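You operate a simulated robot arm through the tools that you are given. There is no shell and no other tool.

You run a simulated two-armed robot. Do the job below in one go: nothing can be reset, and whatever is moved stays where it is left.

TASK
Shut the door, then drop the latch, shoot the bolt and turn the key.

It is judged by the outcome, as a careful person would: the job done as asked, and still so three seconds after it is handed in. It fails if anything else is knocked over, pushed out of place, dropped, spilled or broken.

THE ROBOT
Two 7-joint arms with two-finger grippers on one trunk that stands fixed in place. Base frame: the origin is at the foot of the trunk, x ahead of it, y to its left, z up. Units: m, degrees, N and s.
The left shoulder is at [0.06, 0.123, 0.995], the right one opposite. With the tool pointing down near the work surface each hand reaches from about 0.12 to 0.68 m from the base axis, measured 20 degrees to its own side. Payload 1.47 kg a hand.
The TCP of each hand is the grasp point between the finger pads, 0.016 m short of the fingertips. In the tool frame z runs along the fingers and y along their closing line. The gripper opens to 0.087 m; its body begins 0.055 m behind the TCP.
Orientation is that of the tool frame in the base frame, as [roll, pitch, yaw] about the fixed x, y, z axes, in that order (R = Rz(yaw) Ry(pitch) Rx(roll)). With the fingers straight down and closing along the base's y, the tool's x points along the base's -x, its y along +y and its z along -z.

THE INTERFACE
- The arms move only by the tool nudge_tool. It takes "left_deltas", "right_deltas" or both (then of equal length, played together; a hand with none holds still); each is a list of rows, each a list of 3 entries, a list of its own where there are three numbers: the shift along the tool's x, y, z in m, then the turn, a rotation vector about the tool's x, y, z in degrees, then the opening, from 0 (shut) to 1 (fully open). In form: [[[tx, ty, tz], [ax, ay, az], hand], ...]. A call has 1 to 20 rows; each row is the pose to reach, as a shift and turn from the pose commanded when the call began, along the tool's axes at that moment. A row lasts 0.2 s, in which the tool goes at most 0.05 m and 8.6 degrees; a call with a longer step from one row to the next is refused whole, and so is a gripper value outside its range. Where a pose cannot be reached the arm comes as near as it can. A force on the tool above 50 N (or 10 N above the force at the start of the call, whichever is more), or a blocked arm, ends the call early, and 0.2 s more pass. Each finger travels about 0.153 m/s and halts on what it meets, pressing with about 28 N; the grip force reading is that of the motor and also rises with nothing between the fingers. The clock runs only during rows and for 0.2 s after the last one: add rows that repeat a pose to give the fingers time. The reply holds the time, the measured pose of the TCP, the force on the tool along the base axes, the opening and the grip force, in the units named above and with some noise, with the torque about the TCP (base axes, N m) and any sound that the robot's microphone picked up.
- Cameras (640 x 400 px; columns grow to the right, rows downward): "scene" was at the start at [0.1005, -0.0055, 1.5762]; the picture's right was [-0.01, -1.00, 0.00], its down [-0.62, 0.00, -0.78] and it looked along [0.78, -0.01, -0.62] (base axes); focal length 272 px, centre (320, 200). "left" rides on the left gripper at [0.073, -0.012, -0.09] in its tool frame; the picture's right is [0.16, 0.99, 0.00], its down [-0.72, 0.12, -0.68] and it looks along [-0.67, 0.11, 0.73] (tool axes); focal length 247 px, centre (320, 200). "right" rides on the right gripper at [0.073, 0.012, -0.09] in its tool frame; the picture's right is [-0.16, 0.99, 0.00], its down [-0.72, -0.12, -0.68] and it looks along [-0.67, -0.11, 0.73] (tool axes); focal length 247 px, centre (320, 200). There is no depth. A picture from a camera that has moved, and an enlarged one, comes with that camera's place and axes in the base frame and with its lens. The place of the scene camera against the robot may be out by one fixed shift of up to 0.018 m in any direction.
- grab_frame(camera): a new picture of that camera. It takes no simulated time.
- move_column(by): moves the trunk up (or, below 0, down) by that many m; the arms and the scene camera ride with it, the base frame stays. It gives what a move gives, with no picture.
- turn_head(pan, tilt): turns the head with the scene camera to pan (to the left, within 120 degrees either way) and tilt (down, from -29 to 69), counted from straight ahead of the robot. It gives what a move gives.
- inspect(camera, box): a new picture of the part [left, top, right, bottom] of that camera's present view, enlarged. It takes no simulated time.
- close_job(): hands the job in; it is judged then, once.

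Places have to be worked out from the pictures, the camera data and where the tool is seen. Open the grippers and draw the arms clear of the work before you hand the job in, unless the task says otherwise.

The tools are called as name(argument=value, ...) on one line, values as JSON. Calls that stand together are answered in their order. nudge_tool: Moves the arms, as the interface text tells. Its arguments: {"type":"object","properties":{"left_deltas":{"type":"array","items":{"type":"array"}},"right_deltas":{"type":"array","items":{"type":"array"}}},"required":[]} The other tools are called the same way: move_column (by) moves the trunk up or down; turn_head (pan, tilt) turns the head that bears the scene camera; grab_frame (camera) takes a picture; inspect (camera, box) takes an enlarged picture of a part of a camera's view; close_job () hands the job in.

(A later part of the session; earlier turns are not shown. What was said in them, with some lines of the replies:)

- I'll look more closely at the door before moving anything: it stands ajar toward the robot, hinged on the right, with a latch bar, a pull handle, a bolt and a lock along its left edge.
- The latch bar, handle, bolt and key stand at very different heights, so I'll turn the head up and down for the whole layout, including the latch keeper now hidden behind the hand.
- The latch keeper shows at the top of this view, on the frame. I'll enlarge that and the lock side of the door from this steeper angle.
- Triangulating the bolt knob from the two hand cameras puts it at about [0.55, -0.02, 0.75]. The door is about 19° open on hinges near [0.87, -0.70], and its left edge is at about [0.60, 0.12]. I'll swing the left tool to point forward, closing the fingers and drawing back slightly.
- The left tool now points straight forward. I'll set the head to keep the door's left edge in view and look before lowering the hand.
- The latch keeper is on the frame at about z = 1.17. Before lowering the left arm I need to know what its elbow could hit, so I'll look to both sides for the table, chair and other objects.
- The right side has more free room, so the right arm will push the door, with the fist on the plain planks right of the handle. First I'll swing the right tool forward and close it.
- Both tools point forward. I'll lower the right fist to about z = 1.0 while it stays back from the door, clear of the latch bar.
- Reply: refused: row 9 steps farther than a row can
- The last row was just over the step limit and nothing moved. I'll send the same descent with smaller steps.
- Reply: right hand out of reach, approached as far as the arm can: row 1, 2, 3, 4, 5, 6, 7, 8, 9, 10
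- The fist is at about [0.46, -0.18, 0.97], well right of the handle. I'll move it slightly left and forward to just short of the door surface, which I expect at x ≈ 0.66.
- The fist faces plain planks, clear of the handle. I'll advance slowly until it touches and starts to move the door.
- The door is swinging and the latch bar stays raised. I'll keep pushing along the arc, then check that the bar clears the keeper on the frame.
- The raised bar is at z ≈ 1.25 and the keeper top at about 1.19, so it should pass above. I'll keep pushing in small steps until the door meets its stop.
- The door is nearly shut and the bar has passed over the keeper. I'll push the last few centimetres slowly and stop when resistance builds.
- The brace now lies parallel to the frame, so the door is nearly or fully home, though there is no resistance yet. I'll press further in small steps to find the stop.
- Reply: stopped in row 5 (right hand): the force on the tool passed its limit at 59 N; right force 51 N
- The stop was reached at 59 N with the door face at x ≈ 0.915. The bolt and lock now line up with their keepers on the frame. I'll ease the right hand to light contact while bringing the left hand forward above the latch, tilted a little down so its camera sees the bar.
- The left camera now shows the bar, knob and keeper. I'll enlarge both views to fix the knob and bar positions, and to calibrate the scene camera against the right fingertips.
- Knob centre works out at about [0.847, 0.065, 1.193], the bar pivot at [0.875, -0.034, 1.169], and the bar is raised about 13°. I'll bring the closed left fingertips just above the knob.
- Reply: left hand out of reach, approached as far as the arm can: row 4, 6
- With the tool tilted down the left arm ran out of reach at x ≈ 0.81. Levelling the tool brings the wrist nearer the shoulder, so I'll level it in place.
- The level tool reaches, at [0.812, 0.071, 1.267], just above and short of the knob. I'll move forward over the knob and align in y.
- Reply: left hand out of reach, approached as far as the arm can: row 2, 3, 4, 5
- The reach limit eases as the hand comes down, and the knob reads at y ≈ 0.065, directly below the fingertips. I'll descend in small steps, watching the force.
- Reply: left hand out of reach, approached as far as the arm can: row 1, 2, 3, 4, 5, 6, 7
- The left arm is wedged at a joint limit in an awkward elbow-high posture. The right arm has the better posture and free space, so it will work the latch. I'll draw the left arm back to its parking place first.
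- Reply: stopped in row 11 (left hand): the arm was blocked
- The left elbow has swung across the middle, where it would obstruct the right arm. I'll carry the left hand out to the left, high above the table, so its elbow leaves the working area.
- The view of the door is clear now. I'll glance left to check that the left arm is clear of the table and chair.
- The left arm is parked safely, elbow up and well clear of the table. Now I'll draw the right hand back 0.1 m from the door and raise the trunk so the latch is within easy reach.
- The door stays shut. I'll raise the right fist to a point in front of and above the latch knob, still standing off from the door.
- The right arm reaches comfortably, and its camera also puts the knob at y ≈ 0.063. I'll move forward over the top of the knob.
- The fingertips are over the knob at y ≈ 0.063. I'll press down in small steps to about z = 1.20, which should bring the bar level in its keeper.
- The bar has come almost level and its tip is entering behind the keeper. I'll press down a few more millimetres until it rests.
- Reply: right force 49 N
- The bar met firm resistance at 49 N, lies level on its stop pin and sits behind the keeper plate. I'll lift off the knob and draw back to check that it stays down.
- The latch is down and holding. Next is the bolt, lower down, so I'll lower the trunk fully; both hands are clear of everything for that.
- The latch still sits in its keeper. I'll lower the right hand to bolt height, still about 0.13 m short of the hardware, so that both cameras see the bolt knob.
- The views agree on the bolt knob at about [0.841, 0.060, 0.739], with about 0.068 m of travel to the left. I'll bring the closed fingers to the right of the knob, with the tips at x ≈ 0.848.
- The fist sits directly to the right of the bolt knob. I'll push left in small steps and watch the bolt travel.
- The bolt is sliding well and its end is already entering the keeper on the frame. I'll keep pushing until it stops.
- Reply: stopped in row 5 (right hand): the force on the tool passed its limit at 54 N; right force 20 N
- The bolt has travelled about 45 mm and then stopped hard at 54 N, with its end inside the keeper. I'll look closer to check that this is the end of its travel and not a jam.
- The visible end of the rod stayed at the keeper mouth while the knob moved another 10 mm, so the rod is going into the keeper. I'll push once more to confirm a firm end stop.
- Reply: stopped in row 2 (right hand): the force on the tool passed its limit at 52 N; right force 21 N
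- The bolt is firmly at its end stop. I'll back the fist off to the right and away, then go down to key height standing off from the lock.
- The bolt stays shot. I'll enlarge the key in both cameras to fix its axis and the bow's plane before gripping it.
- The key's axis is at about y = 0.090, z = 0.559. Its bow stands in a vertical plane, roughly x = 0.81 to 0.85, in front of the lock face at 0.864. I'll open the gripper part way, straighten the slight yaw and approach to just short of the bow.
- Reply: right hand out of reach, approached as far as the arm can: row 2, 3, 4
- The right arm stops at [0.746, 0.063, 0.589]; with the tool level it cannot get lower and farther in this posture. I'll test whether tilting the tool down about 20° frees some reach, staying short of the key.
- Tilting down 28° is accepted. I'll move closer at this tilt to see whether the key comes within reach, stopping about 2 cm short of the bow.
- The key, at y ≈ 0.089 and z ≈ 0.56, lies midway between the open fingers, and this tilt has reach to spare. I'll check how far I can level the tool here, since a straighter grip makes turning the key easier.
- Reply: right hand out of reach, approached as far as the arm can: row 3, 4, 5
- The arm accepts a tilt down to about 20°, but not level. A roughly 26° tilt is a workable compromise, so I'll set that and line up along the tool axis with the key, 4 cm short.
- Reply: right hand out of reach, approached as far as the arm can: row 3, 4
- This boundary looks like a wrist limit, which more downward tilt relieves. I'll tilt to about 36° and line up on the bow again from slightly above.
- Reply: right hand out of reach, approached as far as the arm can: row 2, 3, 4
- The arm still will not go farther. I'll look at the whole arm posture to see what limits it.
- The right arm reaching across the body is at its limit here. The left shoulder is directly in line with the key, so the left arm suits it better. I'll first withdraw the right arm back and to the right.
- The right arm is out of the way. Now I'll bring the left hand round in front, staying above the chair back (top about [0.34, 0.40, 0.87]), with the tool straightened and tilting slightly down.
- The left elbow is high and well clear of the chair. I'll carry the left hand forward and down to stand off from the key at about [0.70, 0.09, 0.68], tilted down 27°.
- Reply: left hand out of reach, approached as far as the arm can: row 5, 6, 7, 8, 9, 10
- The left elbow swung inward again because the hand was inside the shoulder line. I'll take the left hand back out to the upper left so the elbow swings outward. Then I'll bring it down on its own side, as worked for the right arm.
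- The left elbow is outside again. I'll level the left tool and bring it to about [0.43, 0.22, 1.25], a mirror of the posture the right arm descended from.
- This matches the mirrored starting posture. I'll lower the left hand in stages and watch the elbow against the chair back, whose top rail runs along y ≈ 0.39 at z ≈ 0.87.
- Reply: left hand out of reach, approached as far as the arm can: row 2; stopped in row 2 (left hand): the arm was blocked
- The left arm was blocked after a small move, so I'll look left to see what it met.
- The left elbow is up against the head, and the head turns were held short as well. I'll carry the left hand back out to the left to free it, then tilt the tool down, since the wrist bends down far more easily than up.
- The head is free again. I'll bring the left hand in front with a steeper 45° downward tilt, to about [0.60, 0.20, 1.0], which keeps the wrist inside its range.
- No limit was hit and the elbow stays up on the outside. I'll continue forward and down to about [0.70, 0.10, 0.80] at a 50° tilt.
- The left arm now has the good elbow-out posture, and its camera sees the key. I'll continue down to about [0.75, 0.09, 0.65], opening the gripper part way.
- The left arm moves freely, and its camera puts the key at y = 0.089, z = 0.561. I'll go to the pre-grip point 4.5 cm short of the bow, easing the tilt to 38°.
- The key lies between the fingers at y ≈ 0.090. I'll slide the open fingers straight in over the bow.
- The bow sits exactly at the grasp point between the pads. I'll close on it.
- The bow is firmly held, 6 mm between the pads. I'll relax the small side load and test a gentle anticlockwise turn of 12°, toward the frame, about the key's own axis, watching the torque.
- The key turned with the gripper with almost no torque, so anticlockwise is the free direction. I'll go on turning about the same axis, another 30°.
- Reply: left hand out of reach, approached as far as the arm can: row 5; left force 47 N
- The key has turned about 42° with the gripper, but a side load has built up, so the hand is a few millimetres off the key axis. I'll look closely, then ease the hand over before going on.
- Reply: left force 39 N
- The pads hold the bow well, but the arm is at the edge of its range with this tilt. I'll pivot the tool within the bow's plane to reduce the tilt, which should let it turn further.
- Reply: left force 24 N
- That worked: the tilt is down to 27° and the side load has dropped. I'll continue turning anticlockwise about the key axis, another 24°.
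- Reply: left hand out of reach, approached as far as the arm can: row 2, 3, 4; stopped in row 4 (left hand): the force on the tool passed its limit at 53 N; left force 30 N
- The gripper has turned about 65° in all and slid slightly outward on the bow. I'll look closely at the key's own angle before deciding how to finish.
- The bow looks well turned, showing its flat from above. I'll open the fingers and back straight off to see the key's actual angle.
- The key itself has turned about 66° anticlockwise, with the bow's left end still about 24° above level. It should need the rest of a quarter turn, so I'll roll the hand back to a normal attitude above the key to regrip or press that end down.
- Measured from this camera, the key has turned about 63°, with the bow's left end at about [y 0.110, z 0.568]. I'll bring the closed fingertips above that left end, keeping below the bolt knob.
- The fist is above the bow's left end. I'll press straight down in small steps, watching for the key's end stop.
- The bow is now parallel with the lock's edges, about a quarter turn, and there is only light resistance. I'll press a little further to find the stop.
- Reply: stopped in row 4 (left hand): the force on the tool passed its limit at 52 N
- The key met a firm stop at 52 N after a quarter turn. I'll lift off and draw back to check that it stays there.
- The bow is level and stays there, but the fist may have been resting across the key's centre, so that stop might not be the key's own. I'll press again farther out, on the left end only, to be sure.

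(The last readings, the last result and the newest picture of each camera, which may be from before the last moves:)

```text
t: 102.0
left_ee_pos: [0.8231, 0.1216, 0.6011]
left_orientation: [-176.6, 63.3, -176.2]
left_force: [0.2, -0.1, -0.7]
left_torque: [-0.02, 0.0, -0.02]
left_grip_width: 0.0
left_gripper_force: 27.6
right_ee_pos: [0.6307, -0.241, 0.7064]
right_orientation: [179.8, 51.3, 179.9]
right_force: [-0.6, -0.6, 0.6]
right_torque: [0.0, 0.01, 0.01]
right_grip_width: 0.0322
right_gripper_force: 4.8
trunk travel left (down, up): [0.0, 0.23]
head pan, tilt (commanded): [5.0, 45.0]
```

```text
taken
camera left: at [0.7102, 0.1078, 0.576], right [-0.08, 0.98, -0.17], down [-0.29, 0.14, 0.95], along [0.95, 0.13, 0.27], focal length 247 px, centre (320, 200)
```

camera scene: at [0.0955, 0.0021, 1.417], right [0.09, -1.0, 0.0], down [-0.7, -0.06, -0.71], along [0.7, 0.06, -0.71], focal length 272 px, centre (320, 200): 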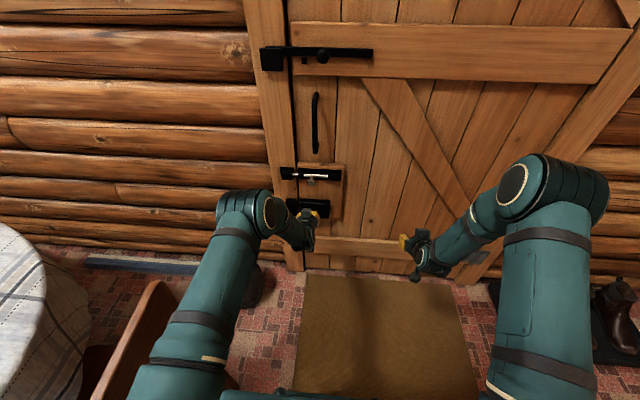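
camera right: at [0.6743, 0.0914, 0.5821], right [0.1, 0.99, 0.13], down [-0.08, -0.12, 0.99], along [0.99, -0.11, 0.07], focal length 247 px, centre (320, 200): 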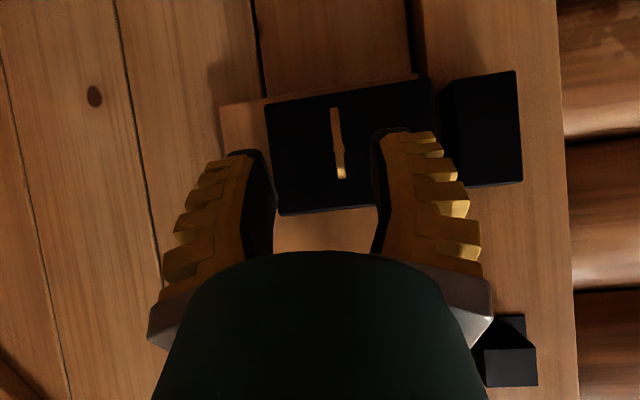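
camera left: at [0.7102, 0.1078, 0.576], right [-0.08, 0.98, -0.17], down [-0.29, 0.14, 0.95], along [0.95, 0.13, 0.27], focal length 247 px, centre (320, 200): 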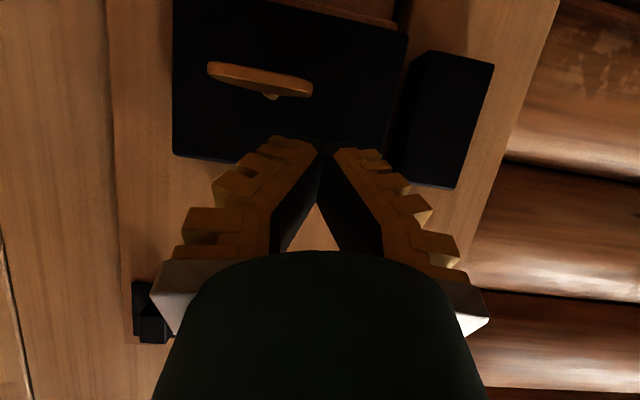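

The fist now overlaps only the left half of the bow. I'll press down in fine steps.

nudge_tool(left_deltas=[[[0.0045, 0, 0.0022], [0, 0, 0], 0], [[0.009, 0, 0.0045], [0, 0, 0], 0], [[0.0134, 0, 0.0067], [0, 0, 0], 0], [[0.017, 0, 0.0085], [0, 0, 0], 0], [[0.0197, 0, 0.0099], [0, 0, 0], 0], [[0.0224, 0, 0.0112], [0, 0, 0], 0], [[0.025, 0, 0.0125], [0, 0, 0], 0], [[0.0277, 0, 0.0139], [0, 0, 0], 0]])

grab_frame(camera="left")

inspect(camera="left", box=[190, 60, 430, 210])

```text
t: 103.8
left_ee_pos: [0.8255, 0.12, 0.5805]
left_orientation: [-176.4, 64.3, -175.8]
left_force: [-7.4, 6.7, 39.5]
left_torque: [-0.53, -0.02, -0.02]
left_grip_width: 0.0
left_gripper_force: 27.7
right_ee_pos: [0.6276, -0.2404, 0.7097]
right_orientation: [179.8, 51.6, 179.8]
right_force: [-0.2, 0.1, -0.2]
right_torque: [0.01, 0.0, 0.0]
right_grip_width: 0.0323
right_gripper_force: 4.9
trunk travel left (down, up): [0.0, 0.23]
head pan, tilt (commanded): [5.0, 45.0]
```

```text
taken
camera left: at [0.7125, 0.1067, 0.5542], right [-0.09, 0.98, -0.17], down [-0.3, 0.14, 0.94], along [0.95, 0.13, 0.28], focal length 247 px, centre (320, 200)
```

left: 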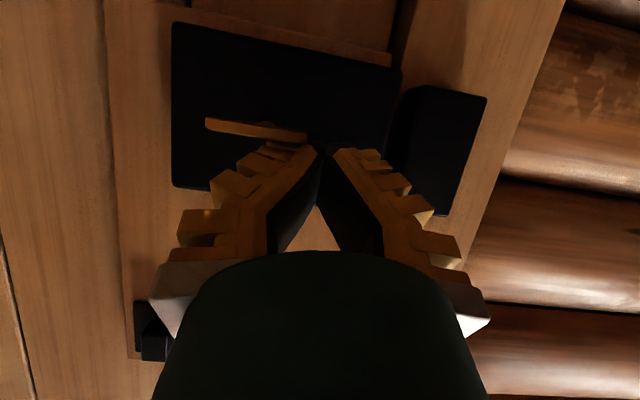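

```text
2.67 times, centred on (310, 135) of left
camera zoom: at [0.7125, 0.1067, 0.5542], right [-0.09, 0.98, -0.17], down [-0.3, 0.14, 0.94], along [0.95, 0.13, 0.28], focal length 659 px, centre (347, 373)
```

zoom: 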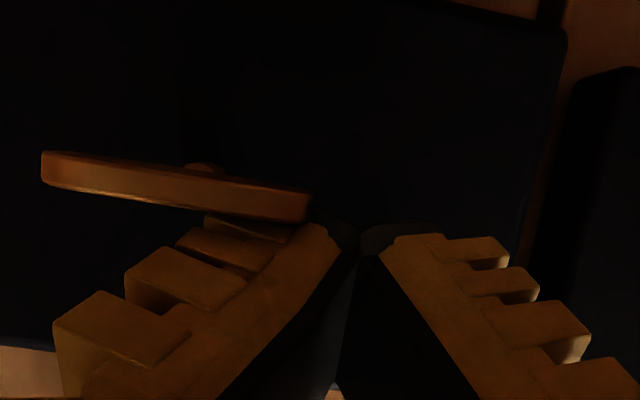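

With 39 N on the left end alone, the key does not move further, so it is at its own end stop, a full quarter turn. I'll lift off and withdraw the left hand back the way it came.

nudge_tool(left_deltas=[[[-0.012, 0, -0.006], [0, 0, 0], 0], [[-0.02, 0, -0.012], [0, 0, 0], 0], [[-0.02, 0, -0.045], [0, 2, 0], 0], [[-0.022, 0, -0.08], [0, 5, 0], 0], [[-0.028, 0.003, -0.115], [0, 9, 0], 0], [[-0.036, 0.006, -0.15], [0, 13, 0], 0], [[-0.046, 0.01, -0.185], [0, 17, 0], 0], [[-0.058, 0.015, -0.22], [0, 21, 0], 0]])

grab_frame(camera="left")

grab_frame(camera="scene")

```text
t: 105.6
left_ee_pos: [0.6536, 0.1372, 0.7199]
left_orientation: [-178.0, 42.3, -177.8]
left_force: [0.3, 0.3, -0.1]
left_torque: [0.03, 0.02, -0.02]
left_grip_width: 0.0
left_gripper_force: 28.3
right_ee_pos: [0.6293, -0.241, 0.7069]
right_orientation: [179.9, 51.3, 179.7]
right_force: [-0.2, -0.1, -0.1]
right_torque: [-0.02, -0.03, 0.0]
right_grip_width: 0.0321
right_gripper_force: 4.3
trunk travel left (down, up): [0.0, 0.23]
head pan, tilt (commanded): [5.0, 45.0]
```

```text
taken
camera left: at [0.538, 0.124, 0.738], right [-0.13, 0.98, -0.13], down [0.07, 0.14, 0.99], along [0.99, 0.12, -0.09], focal length 247 px, centre (320, 200)
```

left: 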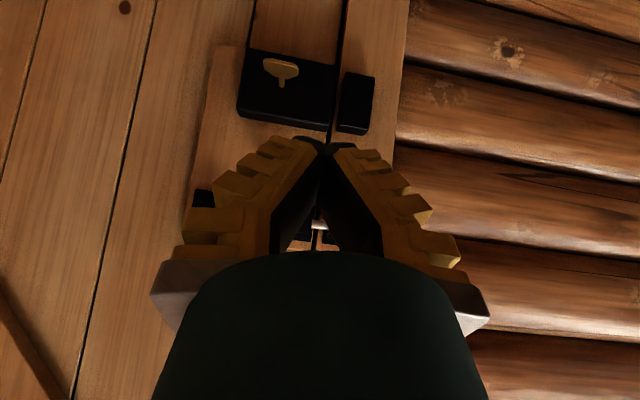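

```text
taken
camera scene: at [0.0952, 0.002, 1.417], right [0.09, -1.0, 0.0], down [-0.7, -0.06, -0.71], along [0.7, 0.06, -0.71], focal length 272 px, centre (320, 200)
```

scene: 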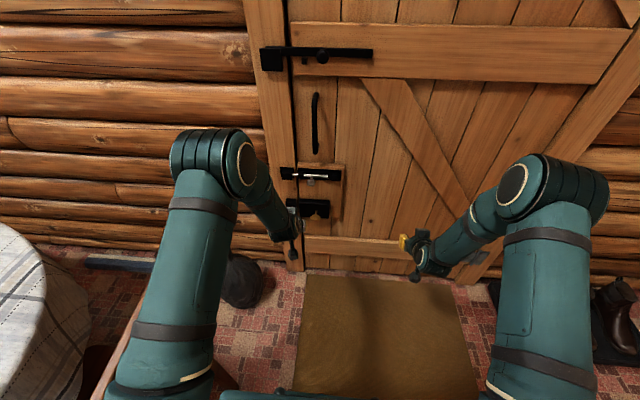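

All is in place and the key stays level. I'll bring the left arm back up and away, ease the right arm back, and open both grippers.

nudge_tool(left_deltas=[[[-0.018, 0.014, -0.03], [0, 0, 0], 0], [[-0.037, 0.028, -0.061], [0, 0, 0], 0], [[-0.056, 0.042, -0.091], [0, 0, 0], 0], [[-0.074, 0.056, -0.122], [0, 0, 0], 0.2], [[-0.093, 0.07, -0.152], [0, 0, 0], 0.5], [[-0.112, 0.085, -0.182], [0, 0, 0], 0.8], [[-0.13, 0.099, -0.213], [0, 0, 0], 1], [[-0.149, 0.113, -0.243], [0, 0, 0], 1]], right_deltas=[[[0, 0, -0.01], [0, 0, 0], 0.3], [[0, 0, -0.02], [0, 0, 0], 0.3], [[0, 0, -0.03], [0, 0, 0], 0.5], [[0, 0, -0.04], [0, 0, 0], 0.6], [[0, 0, -0.05], [0, 0, 0], 0.8], [[0, 0, -0.06], [0, 0, 0], 1], [[0, 0, -0.06], [0, 0, 0], 1], [[0, 0, -0.06], [0, 0, 0], 1]])

grab_frame(camera="scene")

inspect(camera="scene", box=[270, 150, 366, 210])

inspect(camera="scene", box=[240, 20, 400, 120])

```text
t: 107.4
left_ee_pos: [0.593, 0.2551, 0.9967]
left_orientation: [-177.8, 42.2, -177.8]
left_force: [0.8, 0.9, 0.9]
left_torque: [-0.03, 0.01, -0.02]
left_grip_width: 0.087
left_gripper_force: 0.0
right_ee_pos: [0.5829, -0.2399, 0.7444]
right_orientation: [179.9, 51.4, 179.8]
right_force: [0.0, 0.1, 0.8]
right_torque: [0.02, 0.02, -0.01]
right_grip_width: 0.0868
right_gripper_force: 0.1
trunk travel left (down, up): [0.0, 0.23]
head pan, tilt (commanded): [5.0, 45.0]
```

```text
taken
camera scene: at [0.0952, 0.0022, 1.417], right [0.09, -1.0, 0.0], down [-0.7, -0.06, -0.71], along [0.7, 0.06, -0.71], focal length 272 px, centre (320, 200)
```

scene: 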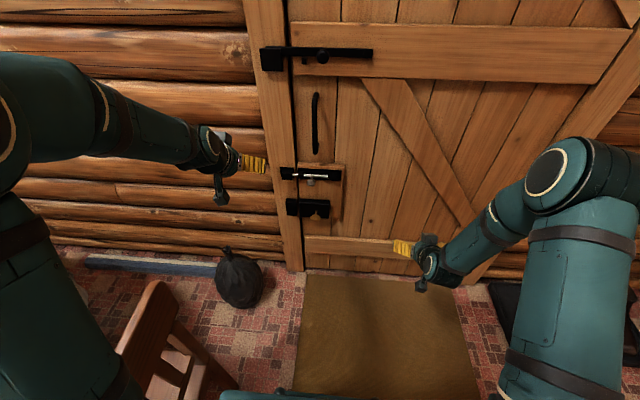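

```text
6.67 times, centred on (318, 180) of scene
camera zoom: at [0.0952, 0.0022, 1.417], right [0.09, -1.0, 0.0], down [-0.7, -0.06, -0.71], along [0.7, 0.06, -0.71], focal length 1810 px, centre (333, 333)
```

zoom: 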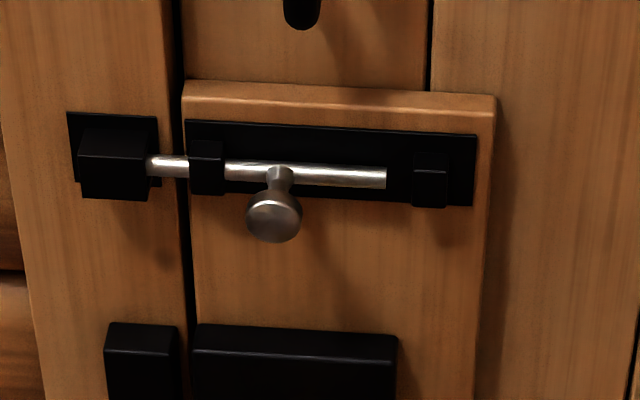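

```text
4.00 times, centred on (320, 70) of scene
camera zoom: at [0.0952, 0.0022, 1.417], right [0.09, -1.0, 0.0], down [-0.7, -0.06, -0.71], along [0.7, 0.06, -0.71], focal length 1086 px, centre (320, 720)
```

zoom: 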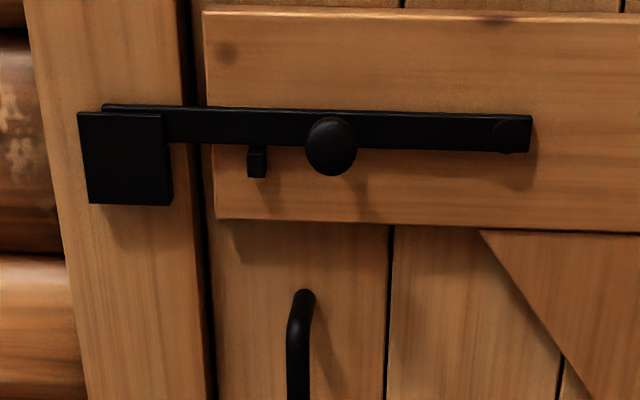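

Latch down in its keeper, bolt shot into its keeper, and the chair, bag and boots are where they were. I'll take one last look at the key before handing in.

grab_frame(camera="left")

inspect(camera="scene", box=[280, 190, 344, 230])

```text
taken
camera left: at [0.4782, 0.2425, 1.0152], right [-0.13, 0.98, -0.13], down [0.07, 0.14, 0.99], along [0.99, 0.12, -0.09], focal length 247 px, centre (320, 200)
```

left: 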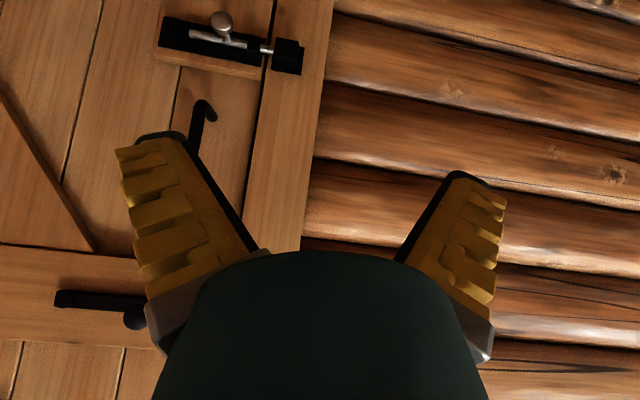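

```text
10.00 times, centred on (312, 210) of scene
camera zoom: at [0.0952, 0.0022, 1.417], right [0.09, -1.0, 0.0], down [-0.7, -0.06, -0.71], along [0.7, 0.06, -0.71], focal length 2714 px, centre (400, 100)
```

zoom: 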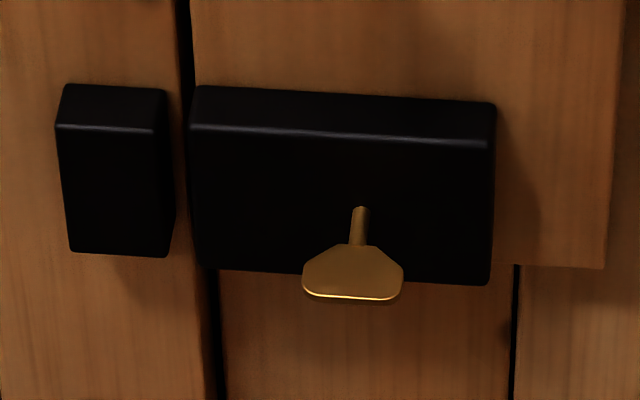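

The key's bow is exactly parallel with the lock, a full quarter turn to its stop. The door is shut, the latch is down, the bolt is shot, and both arms are clear with grippers open. I'm handing the job in.

close_job()

```text
The job is handed in.
```

The job is handed in: the door is shut, the latch is down, the bolt is shot and the key is turned.

- **Door:** I pushed it until it met its stop. It stayed shut when I took the hand away.
- **Latch:** The bar lies level on its stop pin, with its tip behind the keeper on the frame.
- **Bolt:** It slid about 45 mm into its keeper, then met a firm end stop that a second push confirmed. I couldn't see the end of the rod inside the keeper.
- **Key:** It turned a quarter turn anticlockwise to its end stop. I tried that direction first and it turned freely, but no lock bolt was visible and no sound was reported, so I couldn't confirm the lock threw.

The chair, bag and boots were unmoved in the last pictures. The left arm's elbow touched the robot's own head once, while I was changing its posture. I freed it, and the head and arm moved normally afterwards. Both arms are drawn back with their grippers open.
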